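You operate a simulated robot arm through the tools that you are given. There is no shell and no other tool.

The job below is to be done with a simulated robot arm. You get a single attempt, and the scene is never put back.

## Task
Strap down the long tube on the cart, wheel it to BAY and brake it.
Fine: strap knob at HELD, gauge in the green, strapped before it rolls.

Only the result counts: the job must be done as asked and must still hold three seconds after the hand-in. Knocking over, shifting, dropping, spilling or breaking anything else fails it.

## Robot
A 6-joint arm with a fingered hand, fixed in place. Base frame: the origin is at the foot of the arm, x ahead of it, y to its left, z up. Lengths are in mm, angles in degrees, forces in N, time in s.
It reaches about 1346 mm from its shoulder. Its first joint turns from -149.0 to 149.0 degrees. Payload 3.5 kg.
The tool frame sits at the grasp point between the pads (the TCP): z along the fingers, y along the line on which they close. The tips reach 26 mm beyond it. Largest opening 132 mm; the body of the gripper starts 73 mm behind the TCP. The gripper is a hand of 4 fingers: y runs from the thumb to the fingers, the wrist lies at [0, 0, -234] in the tool frame, and closing takes about 1.5 s.
Orientation is that of the tool frame in the base frame, as a unit quaternion [w, x, y, z]. With the fingers straight down and closing along the base's y, the tool's x points along the base's -x, its y along +y and its z along -z.

## Interface
- The arm moves only by the tool arm_command. Its argument "motion" is a list that holds one entry, the list of rows, each a list of 6 numbers: the shift along the tool's x, y, z in units of 300 mm (1.0 is 300 mm), then the turn, a rotation vector about the tool's x, y, z in units of 60 degrees (1.0 is 60 degrees). In form: [[[tx, ty, tz, ax, ay, az], ...]]. A call has 1 to 20 rows; each row is the pose to reach, as a shift and turn from the pose commanded when the call began, along the tool's axes at that moment. "claw" is the gripper command, from -1 (fully open) to 1 (shut), values between in proportion, set as the call begins (left out, the last holds). A call with a number of a shift or a turn outside -1 to 1 is refused whole. A row lasts 0.2 s, in which the tool goes at most 50 mm and 8.6 degrees; a call with a longer step from one row to the next is refused whole, and so is a gripper value outside its range. Where a pose cannot be reached the arm comes as near as it can. A force on the tool above 90 N (or 10 N above the force at the start of the call, whichever is more), or a blocked arm, ends the call early, and 0.2 s more pass. The fingers move at their own pace (about 108 mm/s each) and stop on an object; they squeeze with about 22 N. The grip force told is the motor's: it shows also when the fingers shut on nothing. Time passes only in rows, and 0.2 s behind the last, so rows that repeat a pose let the fingers close. The reply holds the time, the measured pose of the TCP, the force on the tool along the base axes, the opening and the grip force, in the units named above and with some noise, with the torque about the TCP (base axes, N m) and any sound that the robot's microphone picked up.
- Cameras (640 x 400 px; columns grow to the right, rows downward): "scene" is fixed at [418.1, 653, 1112.3]; the picture's right is [0.88, -0.47, 0.00], its down [-0.45, -0.85, -0.26] and it looks along [0.12, 0.23, -0.97] (base axes); focal length 214 px, centre (320, 200). "wrist" rides on the gripper at [68, 2, -97] in the tool frame; the picture's right is [-0.03, 1.00, 0.00], its down [-0.82, -0.02, -0.58] and it looks along [-0.58, -0.01, 0.82] (tool axes); focal length 270 px, centre (320, 200). There is no depth. A picture from a camera that has moved, and an enlarged one, comes with that camera's place and axes in the base frame and with its lens. The place of the scene camera against the robot may be out by one fixed shift of up to 25 mm in any direction.
- grab_frame(camera): a new picture of that camera. No time passes.
- move_column(by): slides the trunk up (or, below 0, down) by that many mm; the arm rides with it, the base frame stays. It gives what a move gives, with no picture.
- curl_fingers(finger1, finger2, finger3, thumb_bend): sets how far each is bent, from 0 (flat) to 1 (curled in); at 0.3 the hand is open as for a grip, at 0.7 the pads meet at the TCP. One left out holds its place. A second passes; each finger stops where it meets its share of the squeeze, and holds until it gets a number again. A gripper value or a shape takes the hand back. It gives what a move gives, with no picture; readings hold the bend of each and the force on the fingers (four entries, about 0 where the hand has none), thumb and palm.
- grasp_type(shape): the hand has 4 fingers and takes this shape, open, in about a second: jaw (thumb against the fingers, like two jaws); tri (thumb and two fingers); tip (a fingertip pinch); poke (one finger out to press); point (the index stretched); flat (the hand flat); cup (the hand cupped); fist (a fist). The gripper value then closes the fingers along that shape, each until it touches; the sizes above hold for jaw. It gives what a move gives, with no picture.
- zoom(camera, box): a new picture of the part [left, top, right, bottom] of that camera's present view, enlarged. No time passes.
- close_job(): hands the job in; it is judged then, once.

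Nothing tells you positions but the pictures and the camera data. Unless the task says otherwise, let go and move clear before handing in.

The tools are called as name(argument=value, ...) on one line, values as JSON. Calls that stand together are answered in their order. arm_command: Moves the arm, as the interface text tells. Its arguments: {"type":"object","properties":{"motion":{"type":"array","items":{"type":"array","items":{"type":"array","items":{"type":"number"}}}},"claw":{"type":"number"}},"required":["motion"]} The other tools are called the same way: move_column (by) slides the trunk up or down; grasp_type (shape) gives the hand a shape; curl_fingers (finger1, finger2, finger3, thumb_bend) moves the fingers one by one; grab_frame (camera) takes a picture; zoom (camera, box) takes an enlarged picture of a part of a camera's view; close_job () hands the job in.

At the start:

```text
clock: 0.0
ee_pos: [748.5, 142.7, 933.7]
tcp_rot: [0.001, 0.001, 1.0, -0.001]
wrist_force: [-0.8, 0.6, -0.4]
wrist_torque: [-0.02, 0.01, 0.02]
opening: 132.0
grasp_force: 0.0
shape: jaw
bend: [0.3, 0.3, 0.3, 0.3]
finger forces: [0.0, 0.1, 0.0, 0.1, 0.0, 0.0]
trunk travel left (down, up): [-832.0, 138.0]
```

scene: 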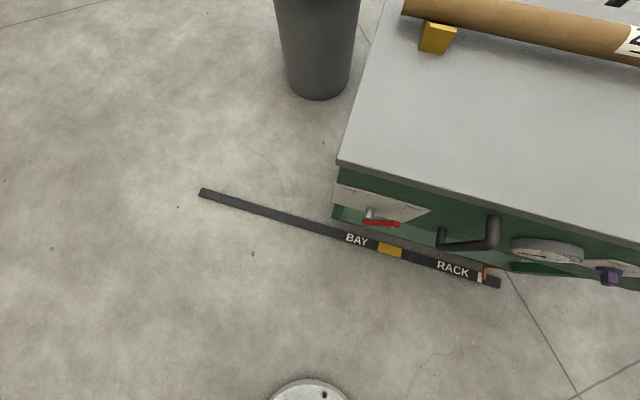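
wrist: 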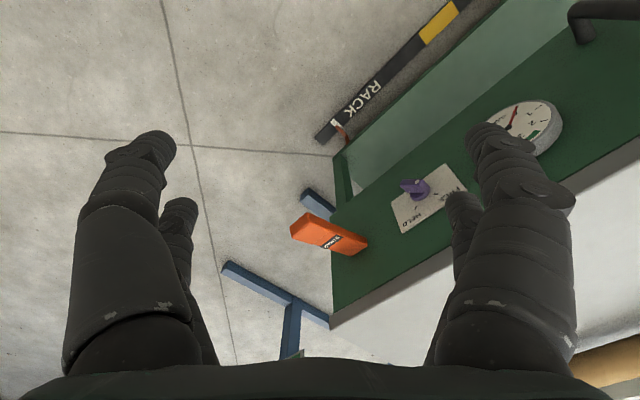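

I see a green cart with a long tube on top, a strap knob (purple) with a HELD mark, a gauge, a handle, a red lever, and a floor rail with BAY and RACK marks. I'll look closer with the cameras before moving.

zoom(camera="scene", box=[320, 150, 640, 350])

zoom(camera="wrist", box=[280, 0, 640, 225])

zoom(camera="scene", box=[320, 0, 640, 200])

zoom(camera="wrist", box=[200, 160, 640, 400])

```text
2.00 times, centred on (480, 250) of scene
camera zoom: at [418.1, 653.0, 1112.3], right [0.88, -0.47, 0.0], down [-0.45, -0.85, -0.26], along [0.12, 0.23, -0.97], focal length 429 px, centre (0, 100)
```

zoom: 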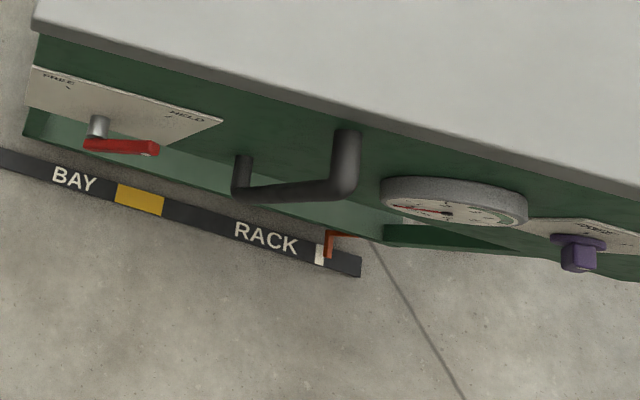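

```text
1.78 times, centred on (460, 112) of wrist
camera zoom: at [680.5, 146.5, 1030.7], right [0.03, 1.0, 0.0], down [0.82, -0.02, 0.58], along [0.58, -0.02, -0.82], focal length 480 px, centre (71, 356)
```

zoom: 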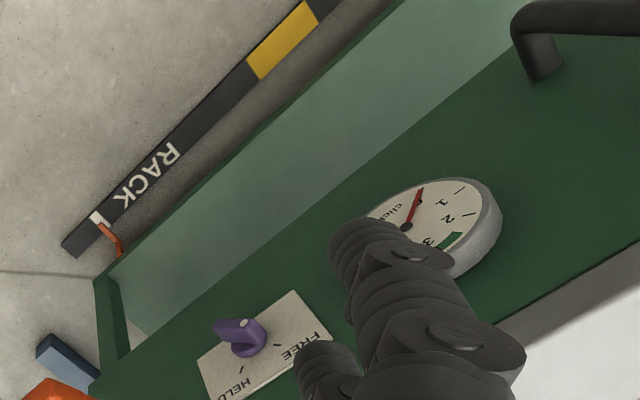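

```text
2.00 times, centred on (480, 100) of scene
camera zoom: at [418.1, 653.0, 1112.3], right [0.88, -0.47, 0.0], down [-0.45, -0.85, -0.26], along [0.12, 0.23, -0.97], focal length 429 px, centre (0, 400)
```

zoom: 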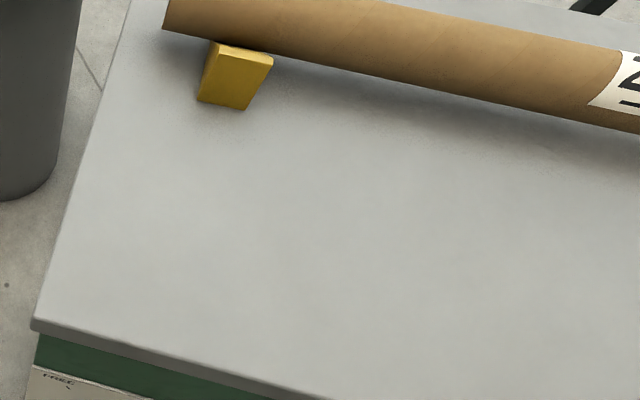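

```text
1.45 times, centred on (420, 280) of wrist
camera zoom: at [680.5, 146.5, 1030.7], right [0.03, 1.0, 0.0], down [0.82, -0.02, 0.58], along [0.58, -0.02, -0.82], focal length 393 px, centre (174, 84)
```

zoom: 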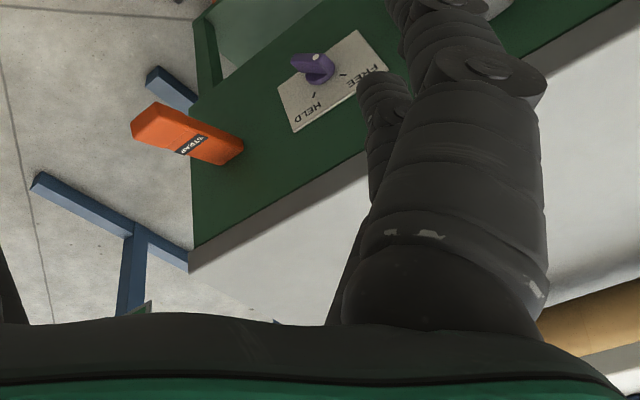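

The purple strap knob sits near (957, 315, 614), the gauge near (842, 435, 630), the brake lever near (576, 655, 615), and the panel faces the robot diagonally. Next I turn the wrist camera square to the panel for a close look at the knob, the gauge and the orange strap lever.

arm_command(motion=[[[-0.037, 0.023, 0.029, 0, 0, -0.105], [-0.074, 0.045, 0.057, 0, 0, -0.21], [-0.111, 0.068, 0.086, 0, 0, -0.315], [-0.148, 0.09, 0.114, 0, 0, -0.42], [-0.185, 0.113, 0.143, 0, 0, -0.525], [-0.222, 0.135, 0.171, 0, 0, -0.63], [-0.258, 0.158, 0.2, 0, 0, -0.733]]])

grab_frame(camera="wrist")

grab_frame(camera="scene")

```text
clock: 1.6
ee_pos: [827.7, 190.6, 934.8]
tcp_rot: [0.001, -0.376, 0.927, -0.001]
wrist_force: [-0.6, -0.5, -0.8]
wrist_torque: [-0.04, -0.01, 0.01]
opening: 132.0
grasp_force: 0.0
shape: jaw
bend: [0.3, 0.3, 0.3, 0.3]
finger forces: [0.0, 0.1, 0.0, 0.1, 0.0, 0.0]
out of reach, approached as far as the arm can: row 1, 2, 3, 4, 5, 6, 7
trunk travel left (down, up): [-832.0, 138.0]
```

```text
taken
camera wrist: at [776.3, 145.4, 1030.8], right [-0.68, 0.74, 0.0], down [0.6, 0.55, 0.58], along [0.43, 0.39, -0.82], focal length 270 px, centre (320, 200)
```

wrist: 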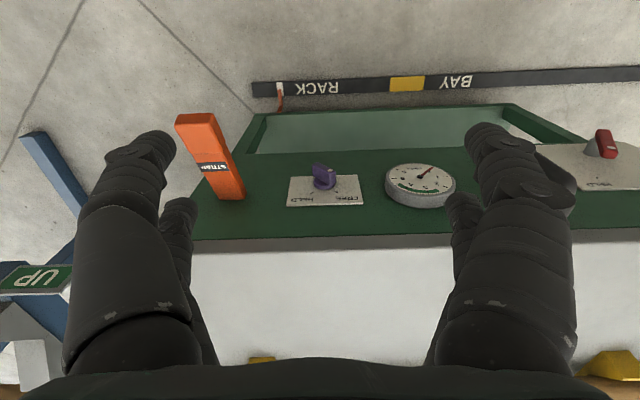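

```text
taken
```

scene: 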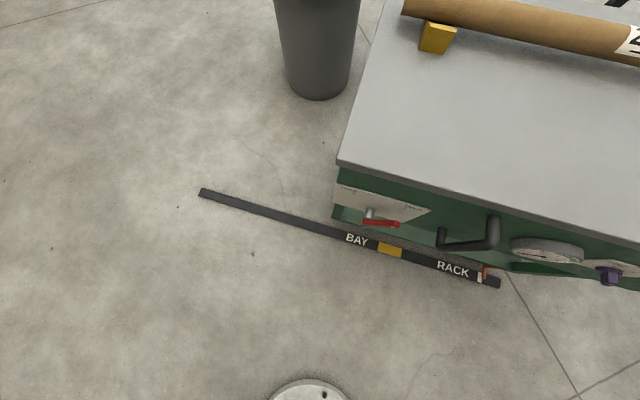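

The panel is now square in the wrist view: orange STRAP lever, purple knob on a FREE/HELD plate, gauge, and further along the red brake lever. I'll zoom in to read the marks.

zoom(camera="wrist", box=[160, 100, 340, 212])

zoom(camera="wrist", box=[280, 130, 460, 242])

zoom(camera="wrist", box=[480, 100, 640, 200])

zoom(camera="wrist", box=[0, 120, 240, 400])

zoom(camera="wrist", box=[240, 60, 480, 130])

```text
3.56 times, centred on (250, 156) of wrist
camera zoom: at [776.3, 145.4, 1030.8], right [-0.68, 0.74, 0.0], down [0.6, 0.55, 0.58], along [0.43, 0.39, -0.82], focal length 961 px, centre (569, 356)
```

zoom: 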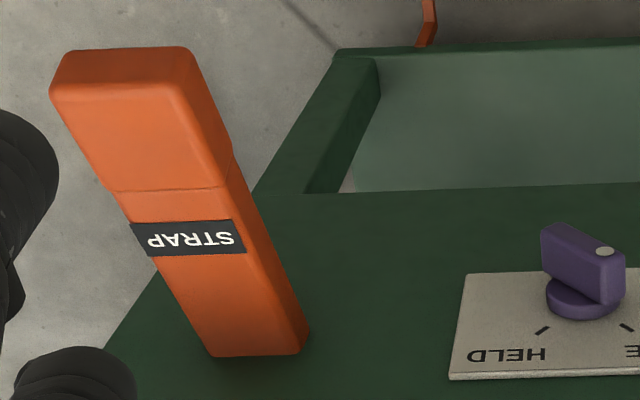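

```text
3.56 times, centred on (370, 186) of wrist
camera zoom: at [776.3, 145.4, 1030.8], right [-0.68, 0.74, 0.0], down [0.6, 0.55, 0.58], along [0.43, 0.39, -0.82], focal length 961 px, centre (142, 250)
```

zoom: 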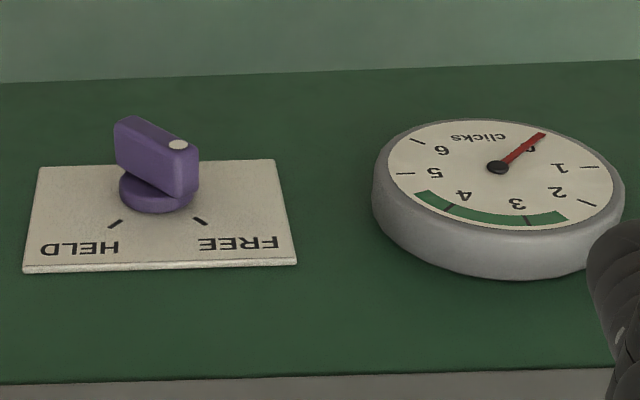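

```text
4.00 times, centred on (560, 150) of wrist
camera zoom: at [776.3, 145.4, 1030.8], right [-0.68, 0.74, 0.0], down [0.6, 0.55, 0.58], along [0.43, 0.39, -0.82], focal length 1081 px, centre (-640, 400)
```

zoom: 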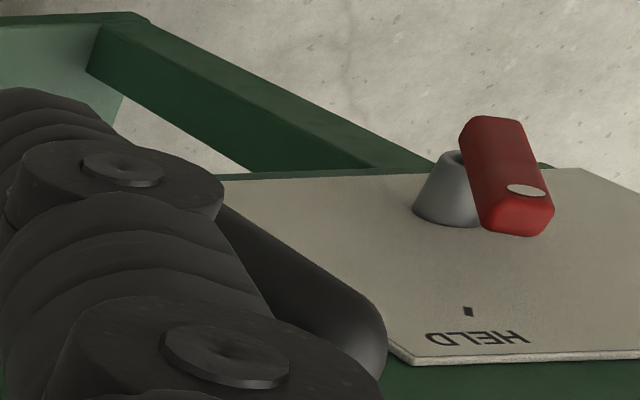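

```text
1.43 times, centred on (120, 260) of wrist
camera zoom: at [776.3, 145.4, 1030.8], right [-0.68, 0.74, 0.0], down [0.6, 0.55, 0.58], along [0.43, 0.39, -0.82], focal length 386 px, centre (606, 114)
```

zoom: 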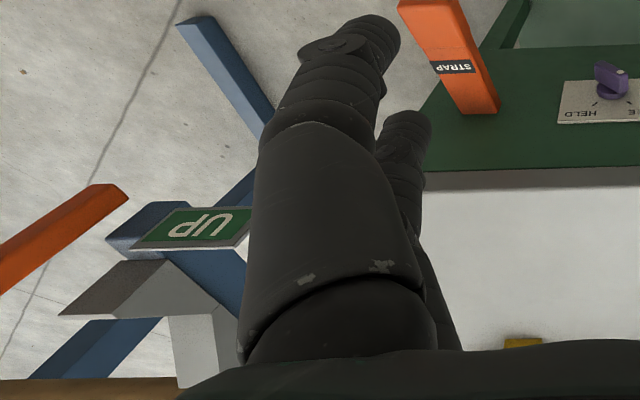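

```text
2.67 times, centred on (360, 95) of wrist
camera zoom: at [776.3, 145.4, 1030.8], right [-0.68, 0.74, 0.0], down [0.6, 0.55, 0.58], along [0.43, 0.39, -0.82], focal length 721 px, centre (213, 480)
```

zoom: 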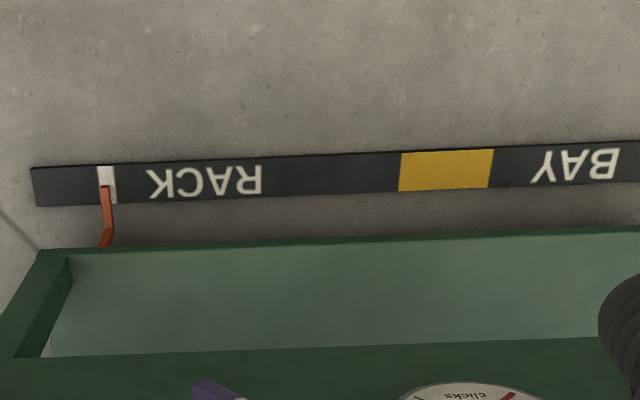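

The gauge reads 0 clicks with green spanning roughly 2.6–4.4, the strap knob's dot is at FREE (HELD is 90° clockwise as I face it), and the brake lever seems to be at HELD. I'll back off from the panel and lower the trunk to get better views.

arm_command(motion=[[[0.15, 0, 0, 0, 0, 0], [0.3, 0, 0, 0, 0, 0], [0.45, 0, 0, 0, 0, 0], [0.6, 0, 0, 0, 0, 0]]])

move_column(by=-150)

grab_frame(camera="wrist")

```text
clock: 2.6
ee_pos: [695.4, 66.5, 932.7]
tcp_rot: [0.001, -0.375, 0.927, -0.002]
wrist_force: [0.5, 0.0, 0.3]
wrist_torque: [0.0, 0.01, 0.02]
opening: 131.7
grasp_force: 0.1
shape: jaw
bend: [0.3, 0.3, 0.3, 0.3]
finger forces: [0.0, 0.0, 0.1, 0.0, 0.0, 0.1]
trunk travel left (down, up): [-832.0, 138.0]
```

```text
clock: 4.3
ee_pos: [696.7, 67.1, 782.6]
tcp_rot: [0.0, -0.375, 0.927, -0.001]
wrist_force: [-0.1, 0.2, 0.4]
wrist_torque: [0.0, 0.03, 0.01]
opening: 131.6
grasp_force: 0.1
shape: jaw
bend: [0.3, 0.3, 0.3, 0.3]
finger forces: [0.0, 0.0, 0.0, 0.1, 0.0, 0.0]
trunk travel left (down, up): [-682.0, 288.0]
```

```text
taken
camera wrist: at [646.6, 20.9, 880.9], right [-0.68, 0.74, 0.0], down [0.6, 0.55, 0.58], along [0.43, 0.39, -0.82], focal length 270 px, centre (320, 200)
```

wrist: 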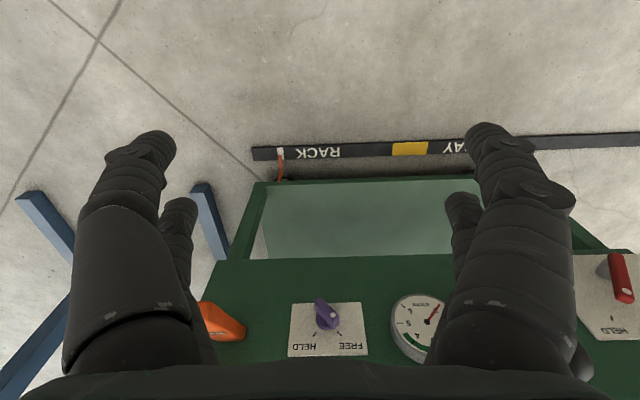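

I now place the panel at about n=914 mm along its normal, with a vertical handle between gauge and brake, the cart top near z=765, and the STRAP lever sticking out about 150 mm on the right end. I'll tilt the camera up to see the cart top, the tube and the blue stand beside it.

arm_command(motion=[[[0, 0, -0.05, 0, -0.13, 0], [0, 0, -0.1, 0, -0.26, 0], [0, 0, -0.15, 0, -0.39, 0], [0, 0, -0.2, 0, -0.52, 0]]])

grab_frame(camera="wrist")

```text
clock: 5.3
ee_pos: [694.9, 66.3, 816.9]
tcp_rot: [0.251, -0.361, 0.893, 0.101]
wrist_force: [0.2, 0.4, 0.3]
wrist_torque: [-0.02, 0.05, -0.02]
opening: 131.8
grasp_force: 0.1
shape: jaw
bend: [0.3, 0.3, 0.3, 0.3]
finger forces: [0.1, 0.0, 0.0, 0.0, 0.0, 0.0]
out of reach, approached as far as the arm can: row 1, 2, 3, 4
trunk travel left (down, up): [-682.0, 288.0]
```

```text
taken
camera wrist: at [616.6, -8.1, 865.1], right [-0.68, 0.73, 0.01], down [0.3, 0.26, 0.92], along [0.67, 0.63, -0.4], focal length 270 px, centre (320, 200)
```

wrist: 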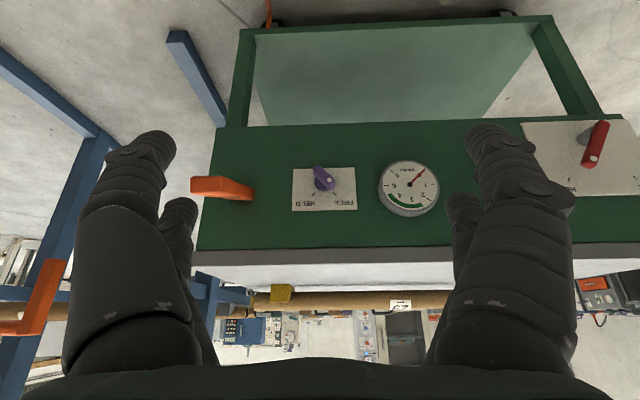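

The tube lies on yellow wedges across the cart top and there is a blue rack to the right of the cart. I'll move up a bit and look over the top to understand the tube and rack.

arm_command(motion=[[[-0.0521, 0, -0.0855, 0, 0, 0], [-0.104, 0, -0.171, 0, 0, 0]]])

move_column(by=250)

grab_frame(camera="wrist")

```text
clock: 6.0
ee_pos: [695.4, 66.6, 817.0]
tcp_rot: [0.25, -0.361, 0.893, 0.1]
wrist_force: [0.3, -0.4, -0.5]
wrist_torque: [-0.02, 0.02, 0.01]
opening: 131.7
grasp_force: 0.0
shape: jaw
bend: [0.3, 0.3, 0.3, 0.3]
finger forces: [0.0, 0.1, 0.0, 0.0, 0.0, 0.1]
out of reach, approached as far as the arm can: row 1, 2
trunk travel left (down, up): [-682.0, 288.0]
```

```text
clock: 8.5
ee_pos: [695.9, 66.4, 1066.5]
tcp_rot: [0.25, -0.36, 0.893, 0.1]
wrist_force: [-0.1, -1.0, 1.2]
wrist_torque: [-0.03, 0.01, 0.03]
opening: 131.7
grasp_force: 0.0
shape: jaw
bend: [0.3, 0.3, 0.3, 0.3]
finger forces: [0.0, 0.1, 0.0, 0.1, 0.0, 0.0]
trunk travel left (down, up): [-932.0, 38.0]
```

```text
taken
camera wrist: at [616.8, -8.0, 1115.1], right [-0.68, 0.73, 0.01], down [0.3, 0.26, 0.92], along [0.67, 0.63, -0.4], focal length 270 px, centre (320, 200)
```

wrist: 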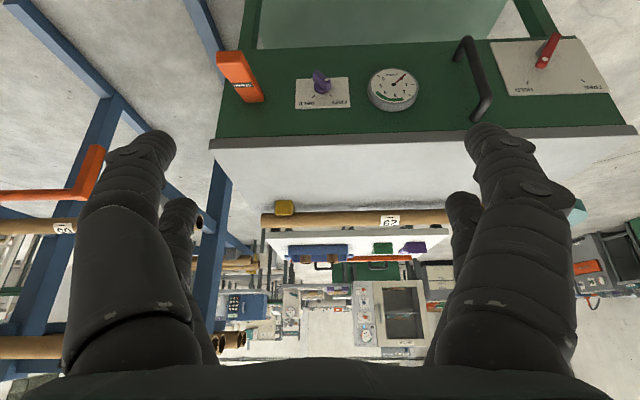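

The rack on the right holds other tubes and the cart carries one tube labelled with a number, lying fully on the cart. I also notice arm height follows the trunk only. I'll zoom for detail.

zoom(camera="wrist", box=[180, 130, 500, 330])

zoom(camera="wrist", box=[0, 0, 320, 200])

zoom(camera="wrist", box=[360, 10, 640, 185])

zoom(camera="wrist", box=[440, 150, 640, 350])

grab_frame(camera="scene")

```text
2.00 times, centred on (340, 230) of wrist
camera zoom: at [616.8, -8.0, 1115.1], right [-0.68, 0.73, 0.01], down [0.3, 0.26, 0.92], along [0.67, 0.63, -0.4], focal length 541 px, centre (280, 140)
```

zoom: 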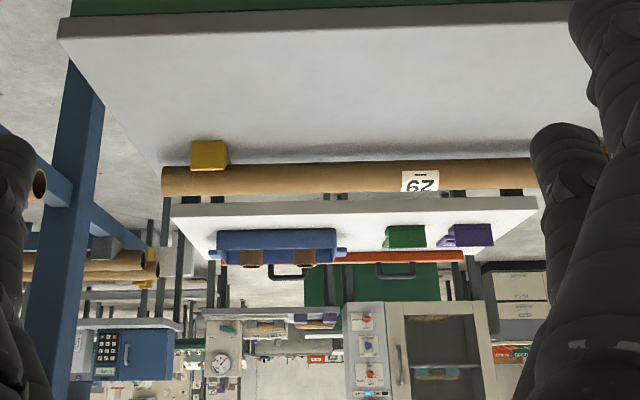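

```text
2.00 times, centred on (160, 100) of wrist
camera zoom: at [616.8, -8.0, 1115.1], right [-0.68, 0.73, 0.01], down [0.3, 0.26, 0.92], along [0.67, 0.63, -0.4], focal length 541 px, centre (640, 400)
```

zoom: 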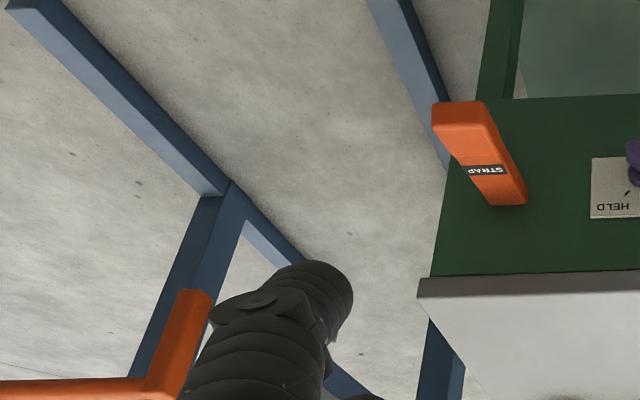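

```text
2.29 times, centred on (500, 98) of wrist
camera zoom: at [616.8, -8.0, 1115.1], right [-0.68, 0.73, 0.01], down [0.3, 0.26, 0.92], along [0.67, 0.63, -0.4], focal length 618 px, centre (-91, 434)
```

zoom: 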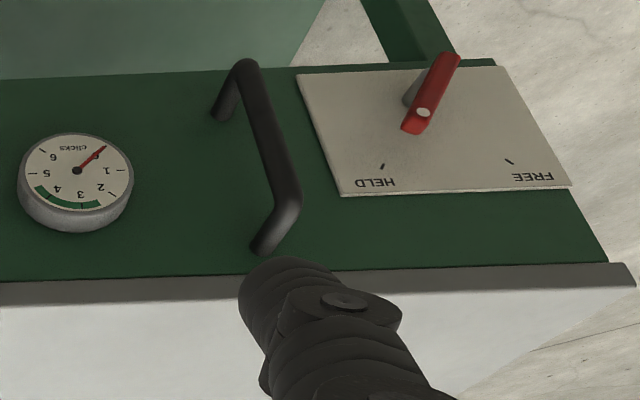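

```text
2.00 times, centred on (540, 250) of wrist
camera zoom: at [616.8, -8.0, 1115.1], right [-0.68, 0.73, 0.01], down [0.3, 0.26, 0.92], along [0.67, 0.63, -0.4], focal length 541 px, centre (-120, 100)
```

zoom: 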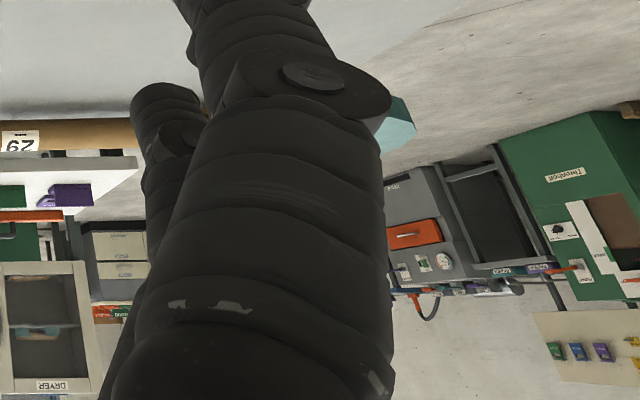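

```text
taken
```

scene: 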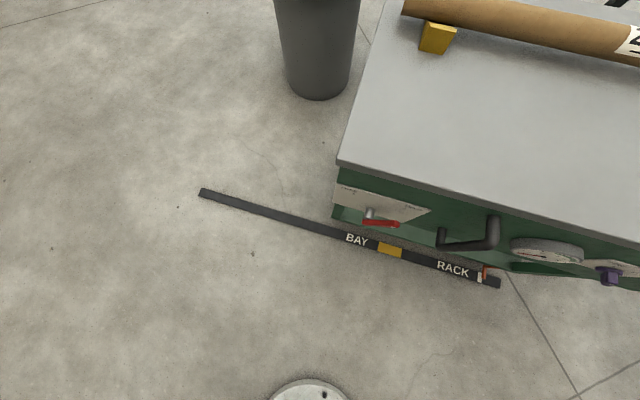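

The brake lever points at HELD, so it must be freed before rolling; the handle is a vertical bar, and the STRAP lever juts out at about (u −592, n 765, z 698). I'll bring the hand to horizontal, pointing at the panel, while still high above the cart.

arm_command(motion=[[[-0.0998, 0, -0.0064, 0, -0.1225, 0], [-0.198, 0, -0.0255, 0, -0.245, 0], [-0.2928, 0, -0.057, 0, -0.3675, 0], [-0.3829, 0, -0.1005, 0, -0.49, 0], [-0.4667, 0, -0.1551, 0, -0.6125, 0], [-0.5428, 0, -0.2199, 0, -0.735, 0], [-0.61, 0, -0.2939, 0, -0.8575, 0], [-0.6672, 0, -0.376, 0, -0.98, 0]]])

```text
clock: 10.3
ee_pos: [776.6, 151.3, 1251.3]
tcp_rot: [0.627, -0.248, 0.686, 0.273]
wrist_force: [0.4, 1.1, -0.5]
wrist_torque: [0.0, 0.0, 0.01]
opening: 131.5
grasp_force: 0.1
shape: jaw
bend: [0.3, 0.3, 0.3, 0.3]
finger forces: [0.1, 0.0, 0.1, 0.0, 0.0, 0.0]
out of reach, approached as far as the arm can: row 8
trunk travel left (down, up): [-932.0, 38.0]
```

The hand is nearly horizontal (about 4° below). Next I roll it 90° so that the thumb is below and the fingers above, with the camera on the left side.

arm_command(motion=[[[0, 0, 0, 0, 0, 0.14], [0, 0, 0, 0, 0, 0.28], [0, 0, 0, 0, 0, 0.42], [0, 0, 0, 0, 0, 0.56], [0, 0, 0, 0, 0, 0.7], [0, 0, 0, 0, 0, 0.84], [0, 0, 0, 0, 0, 0.98]]])

grab_frame(camera="wrist")

```text
clock: 11.9
ee_pos: [777.0, 152.1, 1249.7]
tcp_rot: [0.411, 0.122, 0.721, 0.545]
wrist_force: [0.9, 0.2, 0.1]
wrist_torque: [0.0, 0.0, 0.0]
opening: 132.2
grasp_force: 0.1
shape: jaw
bend: [0.3, 0.3, 0.3, 0.3]
finger forces: [0.0, 0.0, 0.1, 0.1, 0.1, 0.0]
trunk travel left (down, up): [-932.0, 38.0]
```

```text
taken
camera wrist: at [663.5, 128.9, 1228.5], right [-0.26, 0.36, 0.9], down [0.1, -0.91, 0.4], along [0.96, 0.19, 0.2], focal length 270 px, centre (320, 200)
```

wrist: 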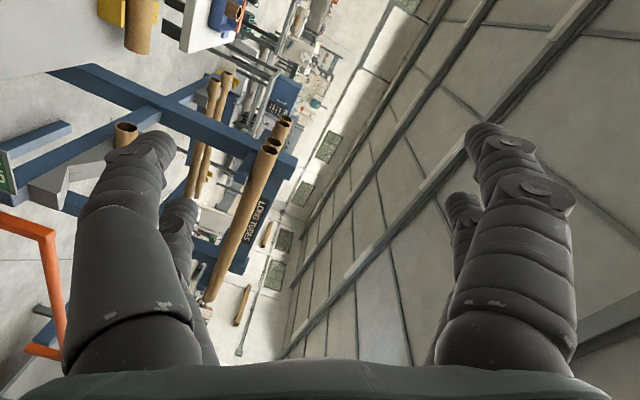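

The rack ("LONG TUBES") stands well to the right. I'll finish the roll so the fingers close vertically.

arm_command(motion=[[[0, 0, 0, 0, 0, 0.13], [0, 0, 0, 0, 0, 0.26], [0, 0, 0, 0, 0, 0.39], [0, 0, 0, 0, 0, 0.52]]])

arm_command(motion=[[[0, 0, 0, 0.06, 0, 0], [0, 0, 0, 0.06, 0, 0]]])

```text
clock: 12.9
ee_pos: [776.4, 152.5, 1251.3]
tcp_rot: [0.249, 0.311, 0.661, 0.635]
wrist_force: [0.6, -0.5, -0.5]
wrist_torque: [0.0, -0.01, 0.01]
opening: 132.1
grasp_force: 0.0
shape: jaw
bend: [0.3, 0.3, 0.3, 0.3]
finger forces: [0.1, 0.1, 0.0, 0.0, 0.0, 0.0]
trunk travel left (down, up): [-932.0, 38.0]
```

```text
clock: 13.5
ee_pos: [776.8, 150.6, 1237.6]
tcp_rot: [0.24, 0.318, 0.681, 0.615]
wrist_force: [-0.2, 0.0, -0.1]
wrist_torque: [-0.02, 0.0, 0.01]
opening: 131.8
grasp_force: 0.1
shape: jaw
bend: [0.3, 0.3, 0.3, 0.3]
finger forces: [0.1, 0.1, 0.0, 0.0, 0.0, 0.0]
out of reach, approached as far as the arm can: row 1, 2
trunk travel left (down, up): [-932.0, 38.0]
```

That tilt went downward; I'll test the opposite sign to see if the hand can reach truly level.

arm_command(motion=[[[0, 0, 0, -0.06, 0, 0], [0, 0, 0, -0.12, 0, 0], [0, 0, 0, -0.12, 0, 0]]])

```text
clock: 14.3
ee_pos: [777.2, 152.0, 1264.9]
tcp_rot: [0.259, 0.302, 0.642, 0.656]
wrist_force: [-0.2, 0.5, -0.4]
wrist_torque: [0.05, 0.02, 0.02]
opening: 131.8
grasp_force: 0.2
shape: jaw
bend: [0.3, 0.3, 0.3, 0.3]
finger forces: [0.0, 0.0, 0.1, 0.0, 0.1, 0.0]
out of reach, approached as far as the arm can: row 1, 2, 3
trunk travel left (down, up): [-932.0, 38.0]
```

Level is reachable. Now I shift right to line up in front of the STRAP lever (u ≈ −592) at a safe standoff, and then lower the trunk.

arm_command(motion=[[[-0.133, 0.008, -0.05, 0, 0, -0.015], [-0.267, 0.016, -0.1, 0, 0, -0.03], [-0.4, 0.025, -0.15, 0, 0, -0.045], [-0.533, 0.033, -0.2, 0, 0, -0.061]]])

move_column(by=-330)

grab_frame(camera="wrist")

```text
clock: 15.3
ee_pos: [843.7, -6.9, 1265.5]
tcp_rot: [0.28, 0.282, 0.65, 0.647]
wrist_force: [-0.3, 0.2, -0.1]
wrist_torque: [0.01, -0.03, -0.01]
opening: 131.8
grasp_force: 0.0
shape: jaw
bend: [0.3, 0.3, 0.3, 0.3]
finger forces: [0.1, 0.0, 0.0, 0.1, 0.1, 0.1]
trunk travel left (down, up): [-932.0, 38.0]
```

```text
clock: 18.6
ee_pos: [843.0, -6.4, 936.8]
tcp_rot: [0.28, 0.282, 0.65, 0.648]
wrist_force: [0.2, -0.9, 0.3]
wrist_torque: [-0.01, 0.0, -0.01]
opening: 132.2
grasp_force: 0.0
shape: jaw
bend: [0.3, 0.3, 0.3, 0.3]
finger forces: [0.0, 0.0, 0.0, 0.1, 0.0, 0.0]
trunk travel left (down, up): [-602.0, 368.0]
```

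```text
taken
camera wrist: at [726.0, -21.8, 938.7], right [0.02, -0.01, 1.0], down [0.14, -0.99, -0.02], along [0.99, 0.14, -0.02], focal length 270 px, centre (320, 200)
```

wrist: 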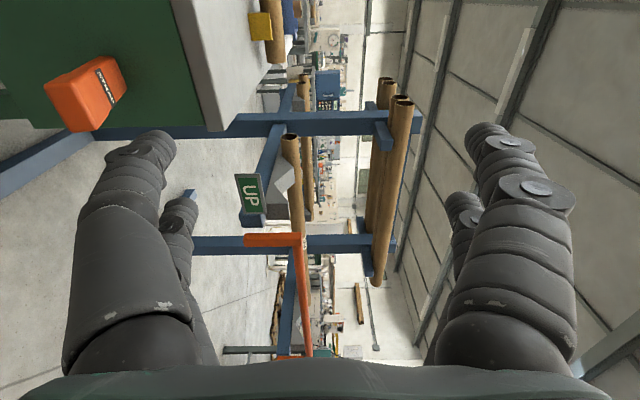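

From this side view I can see the STRAP lever in profile. I'll zoom for its shape.

zoom(camera="wrist", box=[0, 0, 240, 150])

```text
2.67 times, centred on (120, 75) of wrist
camera zoom: at [726.0, -21.8, 938.7], right [0.02, -0.01, 1.0], down [0.14, -0.99, -0.02], along [0.99, 0.14, -0.02], focal length 721 px, centre (853, 533)
```

zoom: 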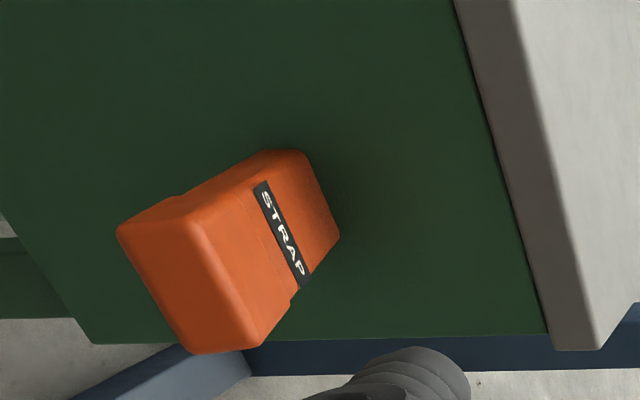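

The lever is a bar about 45 mm wide and 24 mm thick, rising ~18° out of the panel from (n 914, z 650) to (n 761, z 700). I'll partly close the hand to ~90 mm and lower to z≈695 so I can cage the lever end between fingers (above) and thumb (below).

arm_command(motion=[[[0, 0, 0, 0, 0, 0], [0, 0, 0, 0, 0, 0], [0, 0, 0, 0, 0, 0]]], claw=-0.36)

move_column(by=-241)

grab_frame(camera="wrist")

```text
clock: 19.4
ee_pos: [844.0, -5.8, 935.6]
tcp_rot: [0.279, 0.282, 0.651, 0.648]
wrist_force: [-0.1, -0.8, 0.2]
wrist_torque: [0.01, -0.01, -0.06]
opening: 90.2
grasp_force: 0.0
shape: jaw
bend: [0.68, 0.68, 0.68, 0.6]
finger forces: [0.1, 0.0, 0.1, 0.0, 0.0, 0.0]
trunk travel left (down, up): [-602.0, 368.0]
```

```text
clock: 21.9
ee_pos: [842.4, -5.9, 694.5]
tcp_rot: [0.28, 0.282, 0.65, 0.647]
wrist_force: [-0.4, -0.6, 0.4]
wrist_torque: [-0.01, -0.04, -0.01]
opening: 90.3
grasp_force: 0.1
shape: jaw
bend: [0.68, 0.68, 0.68, 0.6]
finger forces: [0.0, 0.1, 0.0, 0.0, 0.0, 0.0]
trunk travel left (down, up): [-361.0, 609.0]
```

```text
taken
camera wrist: at [726.0, -21.8, 697.7], right [0.02, -0.01, 1.0], down [0.14, -0.99, -0.02], along [0.99, 0.14, -0.02], focal length 270 px, centre (320, 200)
```

wrist: 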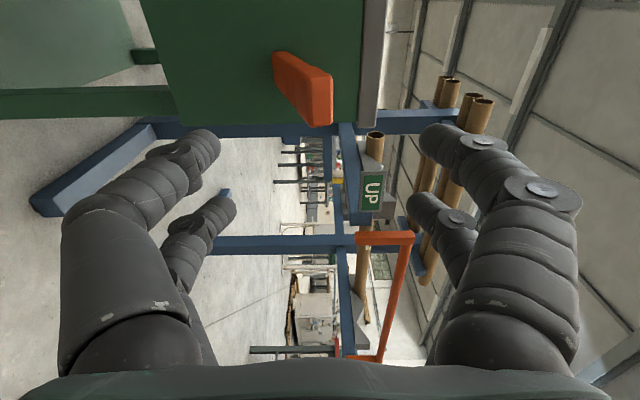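

The lever end is centred between fingers and thumb at z≈694. I advance towards the panel so the hand straddles the lever end.

arm_command(motion=[[[0, 0, 0.11, 0, 0, 0], [0, 0, 0.22, 0, 0, 0], [0, 0, 0.33, 0, 0, 0], [0, 0, 0.43, 0, 0, 0]]])

grab_frame(camera="wrist")

```text
clock: 22.9
ee_pos: [938.0, 81.3, 693.5]
tcp_rot: [0.28, 0.282, 0.651, 0.646]
wrist_force: [-0.1, -0.2, 0.6]
wrist_torque: [0.03, 0.0, -0.06]
opening: 89.8
grasp_force: 0.0
shape: jaw
bend: [0.68, 0.68, 0.68, 0.6]
finger forces: [0.1, 0.1, 0.0, 0.1, 0.0, 0.1]
trunk travel left (down, up): [-361.0, 609.0]
```

```text
taken
camera wrist: at [821.0, 66.6, 697.5], right [0.02, -0.01, 1.0], down [0.14, -0.99, -0.02], along [0.99, 0.14, -0.02], focal length 270 px, centre (320, 200)
```

wrist: 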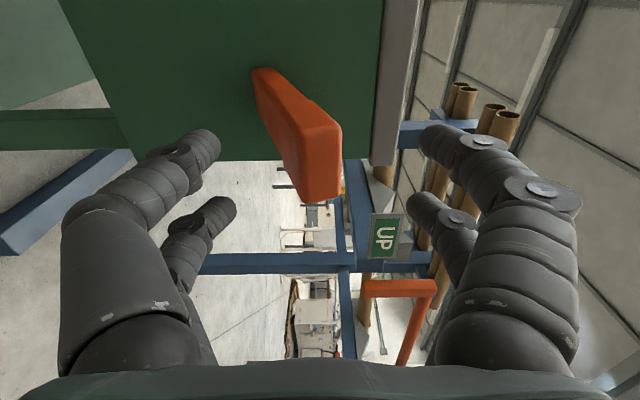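

The lever end sits nicely between thumb and fingers, laterally centred. I advance 55 mm more so the fingers overlap the lever.

arm_command(motion=[[[0, 0, 0.06, 0, 0, 0], [0, 0, 0.12, 0, 0, 0], [0, 0, 0.183, 0, 0, 0]]])

grab_frame(camera="wrist")

```text
clock: 23.7
ee_pos: [977.0, 121.6, 694.0]
tcp_rot: [0.281, 0.283, 0.651, 0.646]
wrist_force: [0.0, 0.8, 1.0]
wrist_torque: [-0.02, -0.02, -0.01]
opening: 90.0
grasp_force: 0.0
shape: jaw
bend: [0.68, 0.68, 0.68, 0.6]
finger forces: [0.1, 0.0, 0.1, 0.0, 0.0, 0.1]
trunk travel left (down, up): [-361.0, 609.0]
```

```text
taken
camera wrist: at [860.4, 104.4, 697.6], right [0.02, -0.01, 1.0], down [0.14, -0.99, -0.02], along [0.99, 0.14, -0.02], focal length 270 px, centre (320, 200)
```

wrist: 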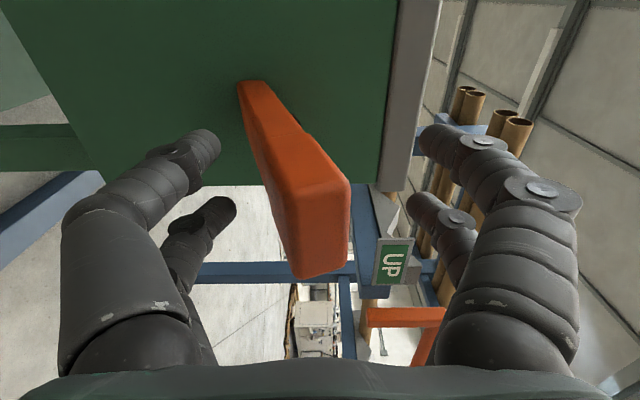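

The lever end is inside the hand with room above and below. I lower the trunk in small steps so the fingers press the lever down, checking for clicks and force.

move_column(by=-45)

grab_frame(camera="wrist")

```text
clock: 24.6
ee_pos: [976.9, 120.1, 648.8]
tcp_rot: [0.28, 0.281, 0.651, 0.647]
wrist_force: [-0.4, -0.7, 1.9]
wrist_torque: [0.01, -0.01, -0.01]
opening: 90.4
grasp_force: 0.0
shape: jaw
bend: [0.68, 0.68, 0.68, 0.6]
finger forces: [0.9, 1.0, 0.0, 0.1, 0.1, 0.1]
trunk travel left (down, up): [-316.0, 654.0]
```

```text
taken
camera wrist: at [860.0, 104.1, 652.7], right [0.02, -0.01, 1.0], down [0.14, -0.99, -0.02], along [0.99, 0.14, -0.02], focal length 270 px, centre (320, 200)
```

wrist: 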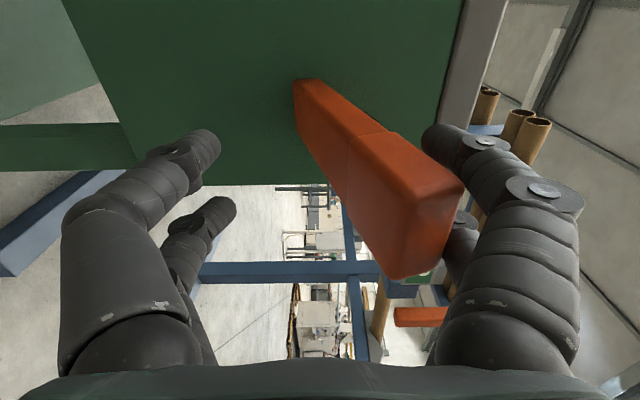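

The fingers now lightly touch the lever (about 2 N). I continue down.

move_column(by=-30)

grab_frame(camera="wrist")

```text
clock: 25.3
ee_pos: [976.1, 120.0, 620.8]
tcp_rot: [0.28, 0.282, 0.651, 0.647]
wrist_force: [-1.3, -0.7, 3.4]
wrist_torque: [0.05, -0.04, 0.03]
opening: 91.0
grasp_force: 0.0
shape: jaw
bend: [0.68, 0.68, 0.68, 0.6]
finger forces: [1.8, 1.7, 0.0, 0.1, 0.1, 0.0]
trunk travel left (down, up): [-286.0, 684.0]
```

```text
taken
camera wrist: at [859.9, 104.1, 622.8], right [0.02, -0.01, 1.0], down [0.14, -0.99, -0.02], along [0.99, 0.14, -0.02], focal length 270 px, centre (320, 200)
```

wrist: 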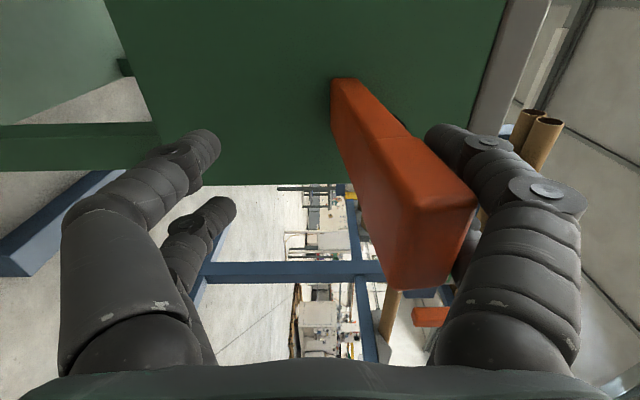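

The lever is swinging down with only ~3 N, spring-like. I keep lowering and listen for a click.

move_column(by=-30)

grab_frame(camera="wrist")

```text
clock: 26.1
ee_pos: [976.0, 121.1, 590.7]
tcp_rot: [0.28, 0.282, 0.651, 0.647]
wrist_force: [-4.3, -3.9, 6.0]
wrist_torque: [0.25, -0.28, 0.01]
opening: 92.2
grasp_force: 0.0
shape: jaw
bend: [0.66, 0.66, 0.68, 0.6]
finger forces: [3.5, 3.4, 0.0, 0.0, 0.0, 0.0]
trunk travel left (down, up): [-256.0, 714.0]
```

```text
taken
camera wrist: at [859.6, 103.9, 593.2], right [0.02, -0.01, 1.0], down [0.14, -0.99, -0.02], along [0.99, 0.14, -0.02], focal length 270 px, centre (320, 200)
```

wrist: 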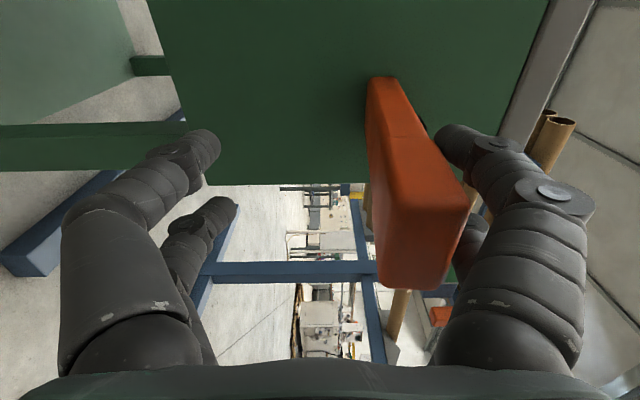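

move_column(by=-30)

grab_frame(camera="wrist")

```text
clock: 26.8
ee_pos: [976.8, 120.6, 560.4]
tcp_rot: [0.279, 0.282, 0.651, 0.647]
wrist_force: [1.0, 0.8, 9.8]
wrist_torque: [0.1, -0.06, -0.02]
opening: 94.1
grasp_force: 0.0
shape: jaw
bend: [0.62, 0.63, 0.68, 0.6]
finger forces: [4.4, 4.0, 0.0, 0.0, 0.1, 0.0]
trunk travel left (down, up): [-226.0, 744.0]
```

```text
taken
camera wrist: at [860.0, 104.3, 563.2], right [0.02, -0.01, 1.0], down [0.14, -0.99, -0.02], along [0.99, 0.14, -0.02], focal length 270 px, centre (320, 200)
```

wrist: 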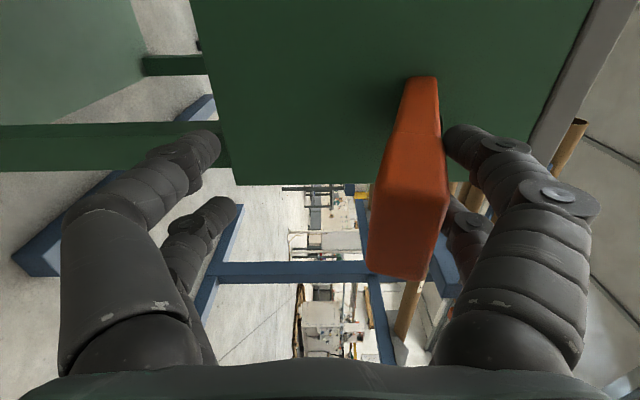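

move_column(by=-30)

grab_frame(camera="wrist")

```text
clock: 27.6
ee_pos: [976.3, 120.7, 533.6]
tcp_rot: [0.281, 0.281, 0.648, 0.65]
wrist_force: [10.3, 6.6, 42.3]
wrist_torque: [-0.43, 0.67, -0.01]
opening: 98.7
grasp_force: 0.0
shape: jaw
bend: [0.48, 0.48, 0.68, 0.6]
finger forces: [17.9, 17.2, 0.1, 0.0, 0.0, 0.1]
trunk travel left (down, up): [-196.0, 774.0]
```

```text
taken
camera wrist: at [859.1, 104.4, 536.6], right [0.02, -0.02, 1.0], down [0.14, -0.99, -0.02], along [0.99, 0.14, -0.02], focal length 270 px, centre (320, 200)
```

wrist: 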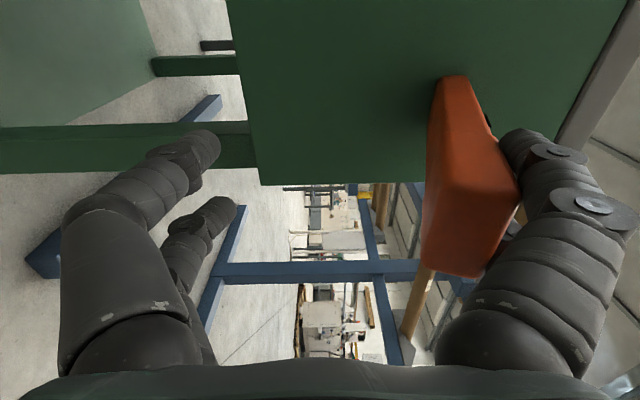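

The force jumped to 42 N with the lever about 10° below level, so that seems to be its lower stop, and no click was reported. I raise the trunk and see whether the lever springs back.

move_column(by=70)

grab_frame(camera="wrist")

```text
clock: 28.6
ee_pos: [976.9, 120.2, 599.8]
tcp_rot: [0.28, 0.281, 0.651, 0.647]
wrist_force: [-2.5, -2.8, 5.5]
wrist_torque: [0.22, -0.25, -0.01]
opening: 92.6
grasp_force: 0.0
shape: jaw
bend: [0.65, 0.65, 0.68, 0.6]
finger forces: [3.1, 3.0, 0.1, 0.1, 0.0, 0.1]
trunk travel left (down, up): [-266.0, 704.0]
```

```text
taken
camera wrist: at [859.8, 104.1, 603.1], right [0.02, -0.01, 1.0], down [0.14, -0.99, -0.02], along [0.99, 0.14, -0.02], focal length 270 px, centre (320, 200)
```

wrist: 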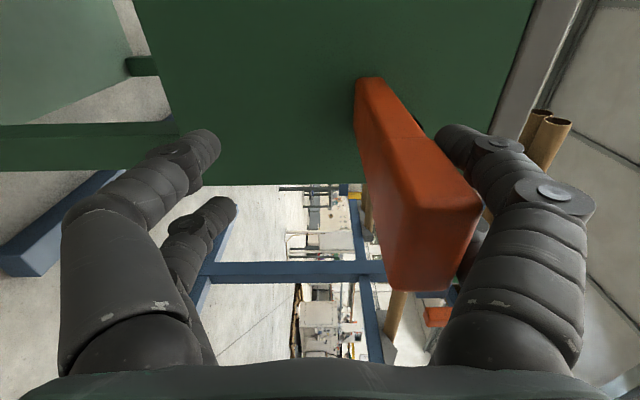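

The lever follows the fingers back up on a spring. I'll release it fully, back out, and look at the gauge.

move_column(by=92)

arm_command(motion=[[[0, 0, -0.16, 0, 0, 0], [0, 0, -0.32, 0, 0, 0], [0, 0, -0.48, 0, 0, 0], [0, 0, -0.62, 0, 0, 0]]])

zoom(camera="scene", box=[480, 210, 640, 310])

grab_frame(camera="wrist")

```text
clock: 29.9
ee_pos: [976.7, 120.1, 690.1]
tcp_rot: [0.28, 0.282, 0.651, 0.646]
wrist_force: [0.5, 0.7, 0.5]
wrist_torque: [-0.05, 0.01, 0.02]
opening: 90.1
grasp_force: 0.1
shape: jaw
bend: [0.68, 0.68, 0.68, 0.6]
finger forces: [0.1, 0.0, 0.0, 0.1, 0.0, 0.0]
trunk travel left (down, up): [-358.0, 612.0]
```

```text
clock: 30.9
ee_pos: [841.0, -8.5, 692.9]
tcp_rot: [0.28, 0.281, 0.65, 0.648]
wrist_force: [-0.3, 0.7, -0.1]
wrist_torque: [0.02, -0.02, 0.01]
opening: 90.2
grasp_force: 0.1
shape: jaw
bend: [0.68, 0.68, 0.68, 0.6]
finger forces: [0.0, 0.0, 0.0, 0.0, 0.0, 0.1]
trunk travel left (down, up): [-358.0, 612.0]
```

```text
4.00 times, centred on (560, 260) of scene
camera zoom: at [418.1, 653.0, 1112.3], right [0.88, -0.47, 0.0], down [-0.45, -0.85, -0.26], along [0.12, 0.23, -0.97], focal length 858 px, centre (-640, -40)
```

zoom: 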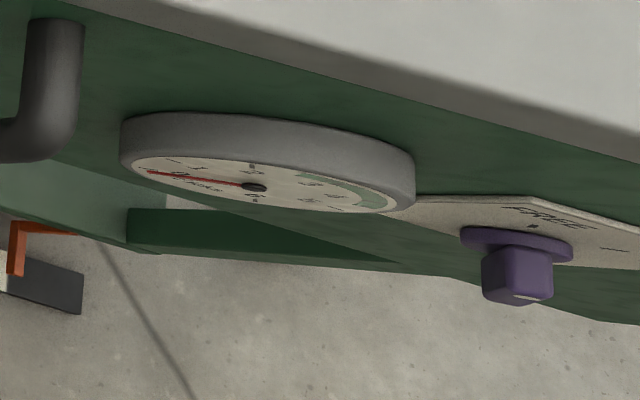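

```text
taken
camera wrist: at [724.6, -23.7, 694.7], right [0.02, -0.02, 1.0], down [0.14, -0.99, -0.02], along [0.99, 0.14, -0.02], focal length 270 px, centre (320, 200)
```

wrist: 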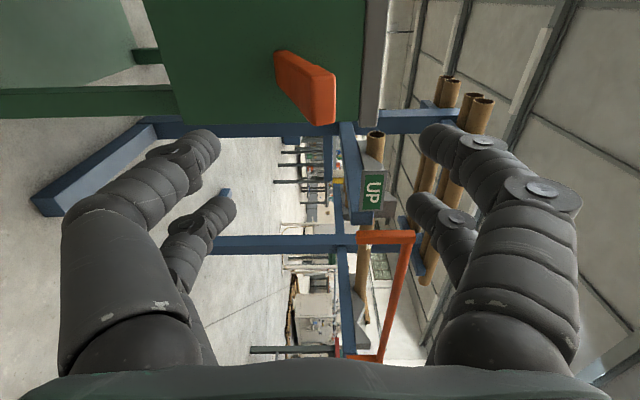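

The gauge still shows 0: pumping with the knob at FREE does nothing, so the ratchet most likely only holds with the knob at HELD. I move over to the purple knob and roll the hand so it can grip the knob's bar.

arm_command(motion=[[[0.075, 0, 0, 0, 0, -0.14], [0.15, 0, 0, 0, 0, -0.28], [0.225, 0, 0, 0, 0, -0.42], [0.3, 0, 0, 0, 0, -0.56], [0.375, 0, 0, 0, 0, -0.7], [0.45, 0, 0, 0, 0, -0.84], [0.527, 0, 0, 0, 0, -0.98]]])

arm_command(motion=[[[0, 0, 0, 0, 0, -0.14], [0, 0, 0, 0, 0, -0.28], [0, 0, 0, 0, 0, -0.42], [0, 0, 0, 0, 0, -0.56], [0, 0, 0, 0, 0, -0.7], [0, 0, 0, 0, 0, -0.84], [0, 0, 0, 0, 0, -0.98]]])

move_column(by=-71)

grab_frame(camera="wrist")

```text
clock: 32.5
ee_pos: [733.3, 109.7, 691.7]
tcp_rot: [0.562, -0.075, 0.705, 0.426]
wrist_force: [0.1, 0.2, -0.5]
wrist_torque: [0.02, 0.01, 0.02]
opening: 90.2
grasp_force: 0.1
shape: jaw
bend: [0.68, 0.68, 0.68, 0.6]
finger forces: [0.1, 0.1, 0.0, 0.1, 0.0, 0.1]
trunk travel left (down, up): [-358.0, 612.0]
```

```text
clock: 34.1
ee_pos: [723.6, 235.5, 644.4]
tcp_rot: [0.626, -0.353, 0.691, 0.073]
wrist_force: [-0.3, 1.0, -0.5]
wrist_torque: [-0.01, 0.01, -0.09]
opening: 89.9
grasp_force: 0.0
shape: jaw
bend: [0.69, 0.69, 0.69, 0.6]
finger forces: [0.1, 0.1, 0.0, 0.0, 0.0, 0.0]
out of reach, approached as far as the arm can: row 3, 4, 5, 6, 7
trunk travel left (down, up): [-358.0, 612.0]
```

```text
clock: 35.2
ee_pos: [724.0, 236.8, 573.0]
tcp_rot: [0.626, -0.354, 0.69, 0.078]
wrist_force: [0.3, 0.9, -0.6]
wrist_torque: [-0.01, -0.03, -0.01]
opening: 89.6
grasp_force: 0.0
shape: jaw
bend: [0.69, 0.69, 0.69, 0.6]
finger forces: [0.0, 0.0, 0.1, 0.0, 0.0, 0.0]
trunk travel left (down, up): [-287.0, 683.0]
```

```text
taken
camera wrist: at [646.1, 158.3, 531.2], right [-0.58, 0.75, -0.31], down [-0.48, -0.01, 0.87], along [0.65, 0.66, 0.37], focal length 270 px, centre (320, 200)
```

wrist: 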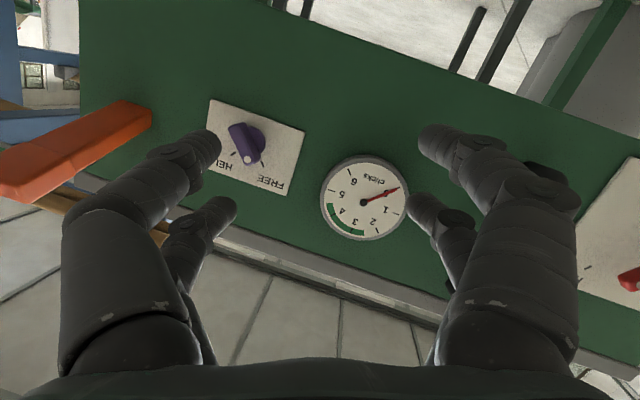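

The roll limit was reached around here and the arm twisted. I turn back the other way, staying clear of the panel, to find a usable roll for gripping the knob.

arm_command(motion=[[[0.002, -0.028, -0.018, -0.02, -0.005, 0.129], [0.004, -0.055, -0.035, -0.041, -0.011, 0.258], [0.005, -0.083, -0.053, -0.062, -0.016, 0.387], [0.007, -0.11, -0.07, -0.082, -0.022, 0.515], [0.009, -0.138, -0.088, -0.103, -0.027, 0.644], [0.01, -0.165, -0.105, -0.123, -0.033, 0.773], [0.012, -0.193, -0.123, -0.144, -0.038, 0.902]]])

```text
clock: 36.8
ee_pos: [728.1, 170.8, 586.8]
tcp_rot: [0.509, -0.041, 0.756, 0.409]
wrist_force: [-0.2, 0.1, 0.7]
wrist_torque: [-0.02, 0.02, -0.03]
opening: 90.0
grasp_force: 0.0
shape: jaw
bend: [0.69, 0.69, 0.69, 0.6]
finger forces: [0.1, 0.0, 0.0, 0.1, 0.0, 0.1]
out of reach, approached as far as the arm can: row 2, 3, 4, 5, 6, 7
trunk travel left (down, up): [-287.0, 683.0]
```

arm_command(motion=[[[-0.025, -0.011, -0.021, -0.021, -0.004, 0.129], [-0.049, -0.023, -0.042, -0.042, -0.009, 0.257], [-0.074, -0.034, -0.063, -0.063, -0.013, 0.386], [-0.098, -0.046, -0.083, -0.085, -0.018, 0.515], [-0.123, -0.057, -0.104, -0.106, -0.022, 0.644], [-0.147, -0.069, -0.125, -0.127, -0.027, 0.772], [-0.172, -0.08, -0.146, -0.148, -0.031, 0.901]]])

```text
clock: 38.4
ee_pos: [729.4, 110.1, 622.5]
tcp_rot: [0.274, 0.274, 0.652, 0.652]
wrist_force: [-0.1, -0.7, 0.4]
wrist_torque: [0.0, 0.03, 0.05]
opening: 89.9
grasp_force: 0.0
shape: jaw
bend: [0.69, 0.69, 0.69, 0.6]
finger forces: [0.1, 0.0, 0.0, 0.1, 0.0, 0.0]
trunk travel left (down, up): [-287.0, 683.0]
```

Back level and square to the panel, in front of the knob. I now roll the other way (+45°) so the fingers close across the knob's bar, and view it.

arm_command(motion=[[[0, 0, 0, 0, 0, 0.125], [0, 0, 0, 0, 0, 0.25], [0, 0, 0, 0, 0, 0.375], [0, 0, 0, 0, 0, 0.5], [0, 0, 0, 0, 0, 0.625], [0, 0, 0, 0, 0, 0.75]]])

grab_frame(camera="wrist")

```text
clock: 39.8
ee_pos: [731.7, 109.2, 621.2]
tcp_rot: [0.004, 0.502, 0.498, 0.707]
wrist_force: [-0.7, 0.5, -0.3]
wrist_torque: [-0.01, 0.0, 0.03]
opening: 90.1
grasp_force: 0.1
shape: jaw
bend: [0.69, 0.69, 0.69, 0.6]
finger forces: [0.0, 0.0, 0.0, 0.0, 0.1, 0.1]
trunk travel left (down, up): [-287.0, 683.0]
```

```text
taken
camera wrist: at [629.1, 75.7, 672.3], right [0.51, -0.52, 0.69], down [-0.02, -0.81, -0.59], along [0.86, 0.29, -0.42], focal length 270 px, centre (320, 200)
```

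wrist: 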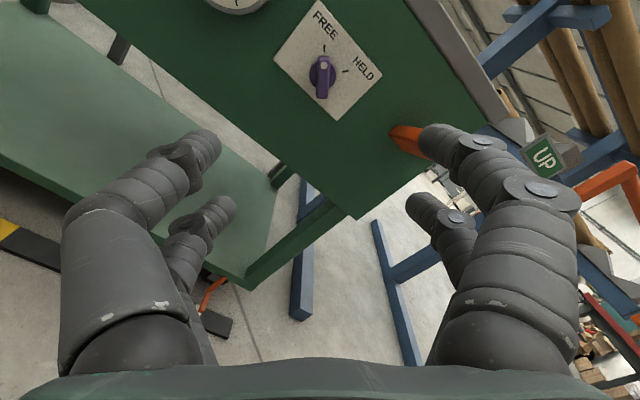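

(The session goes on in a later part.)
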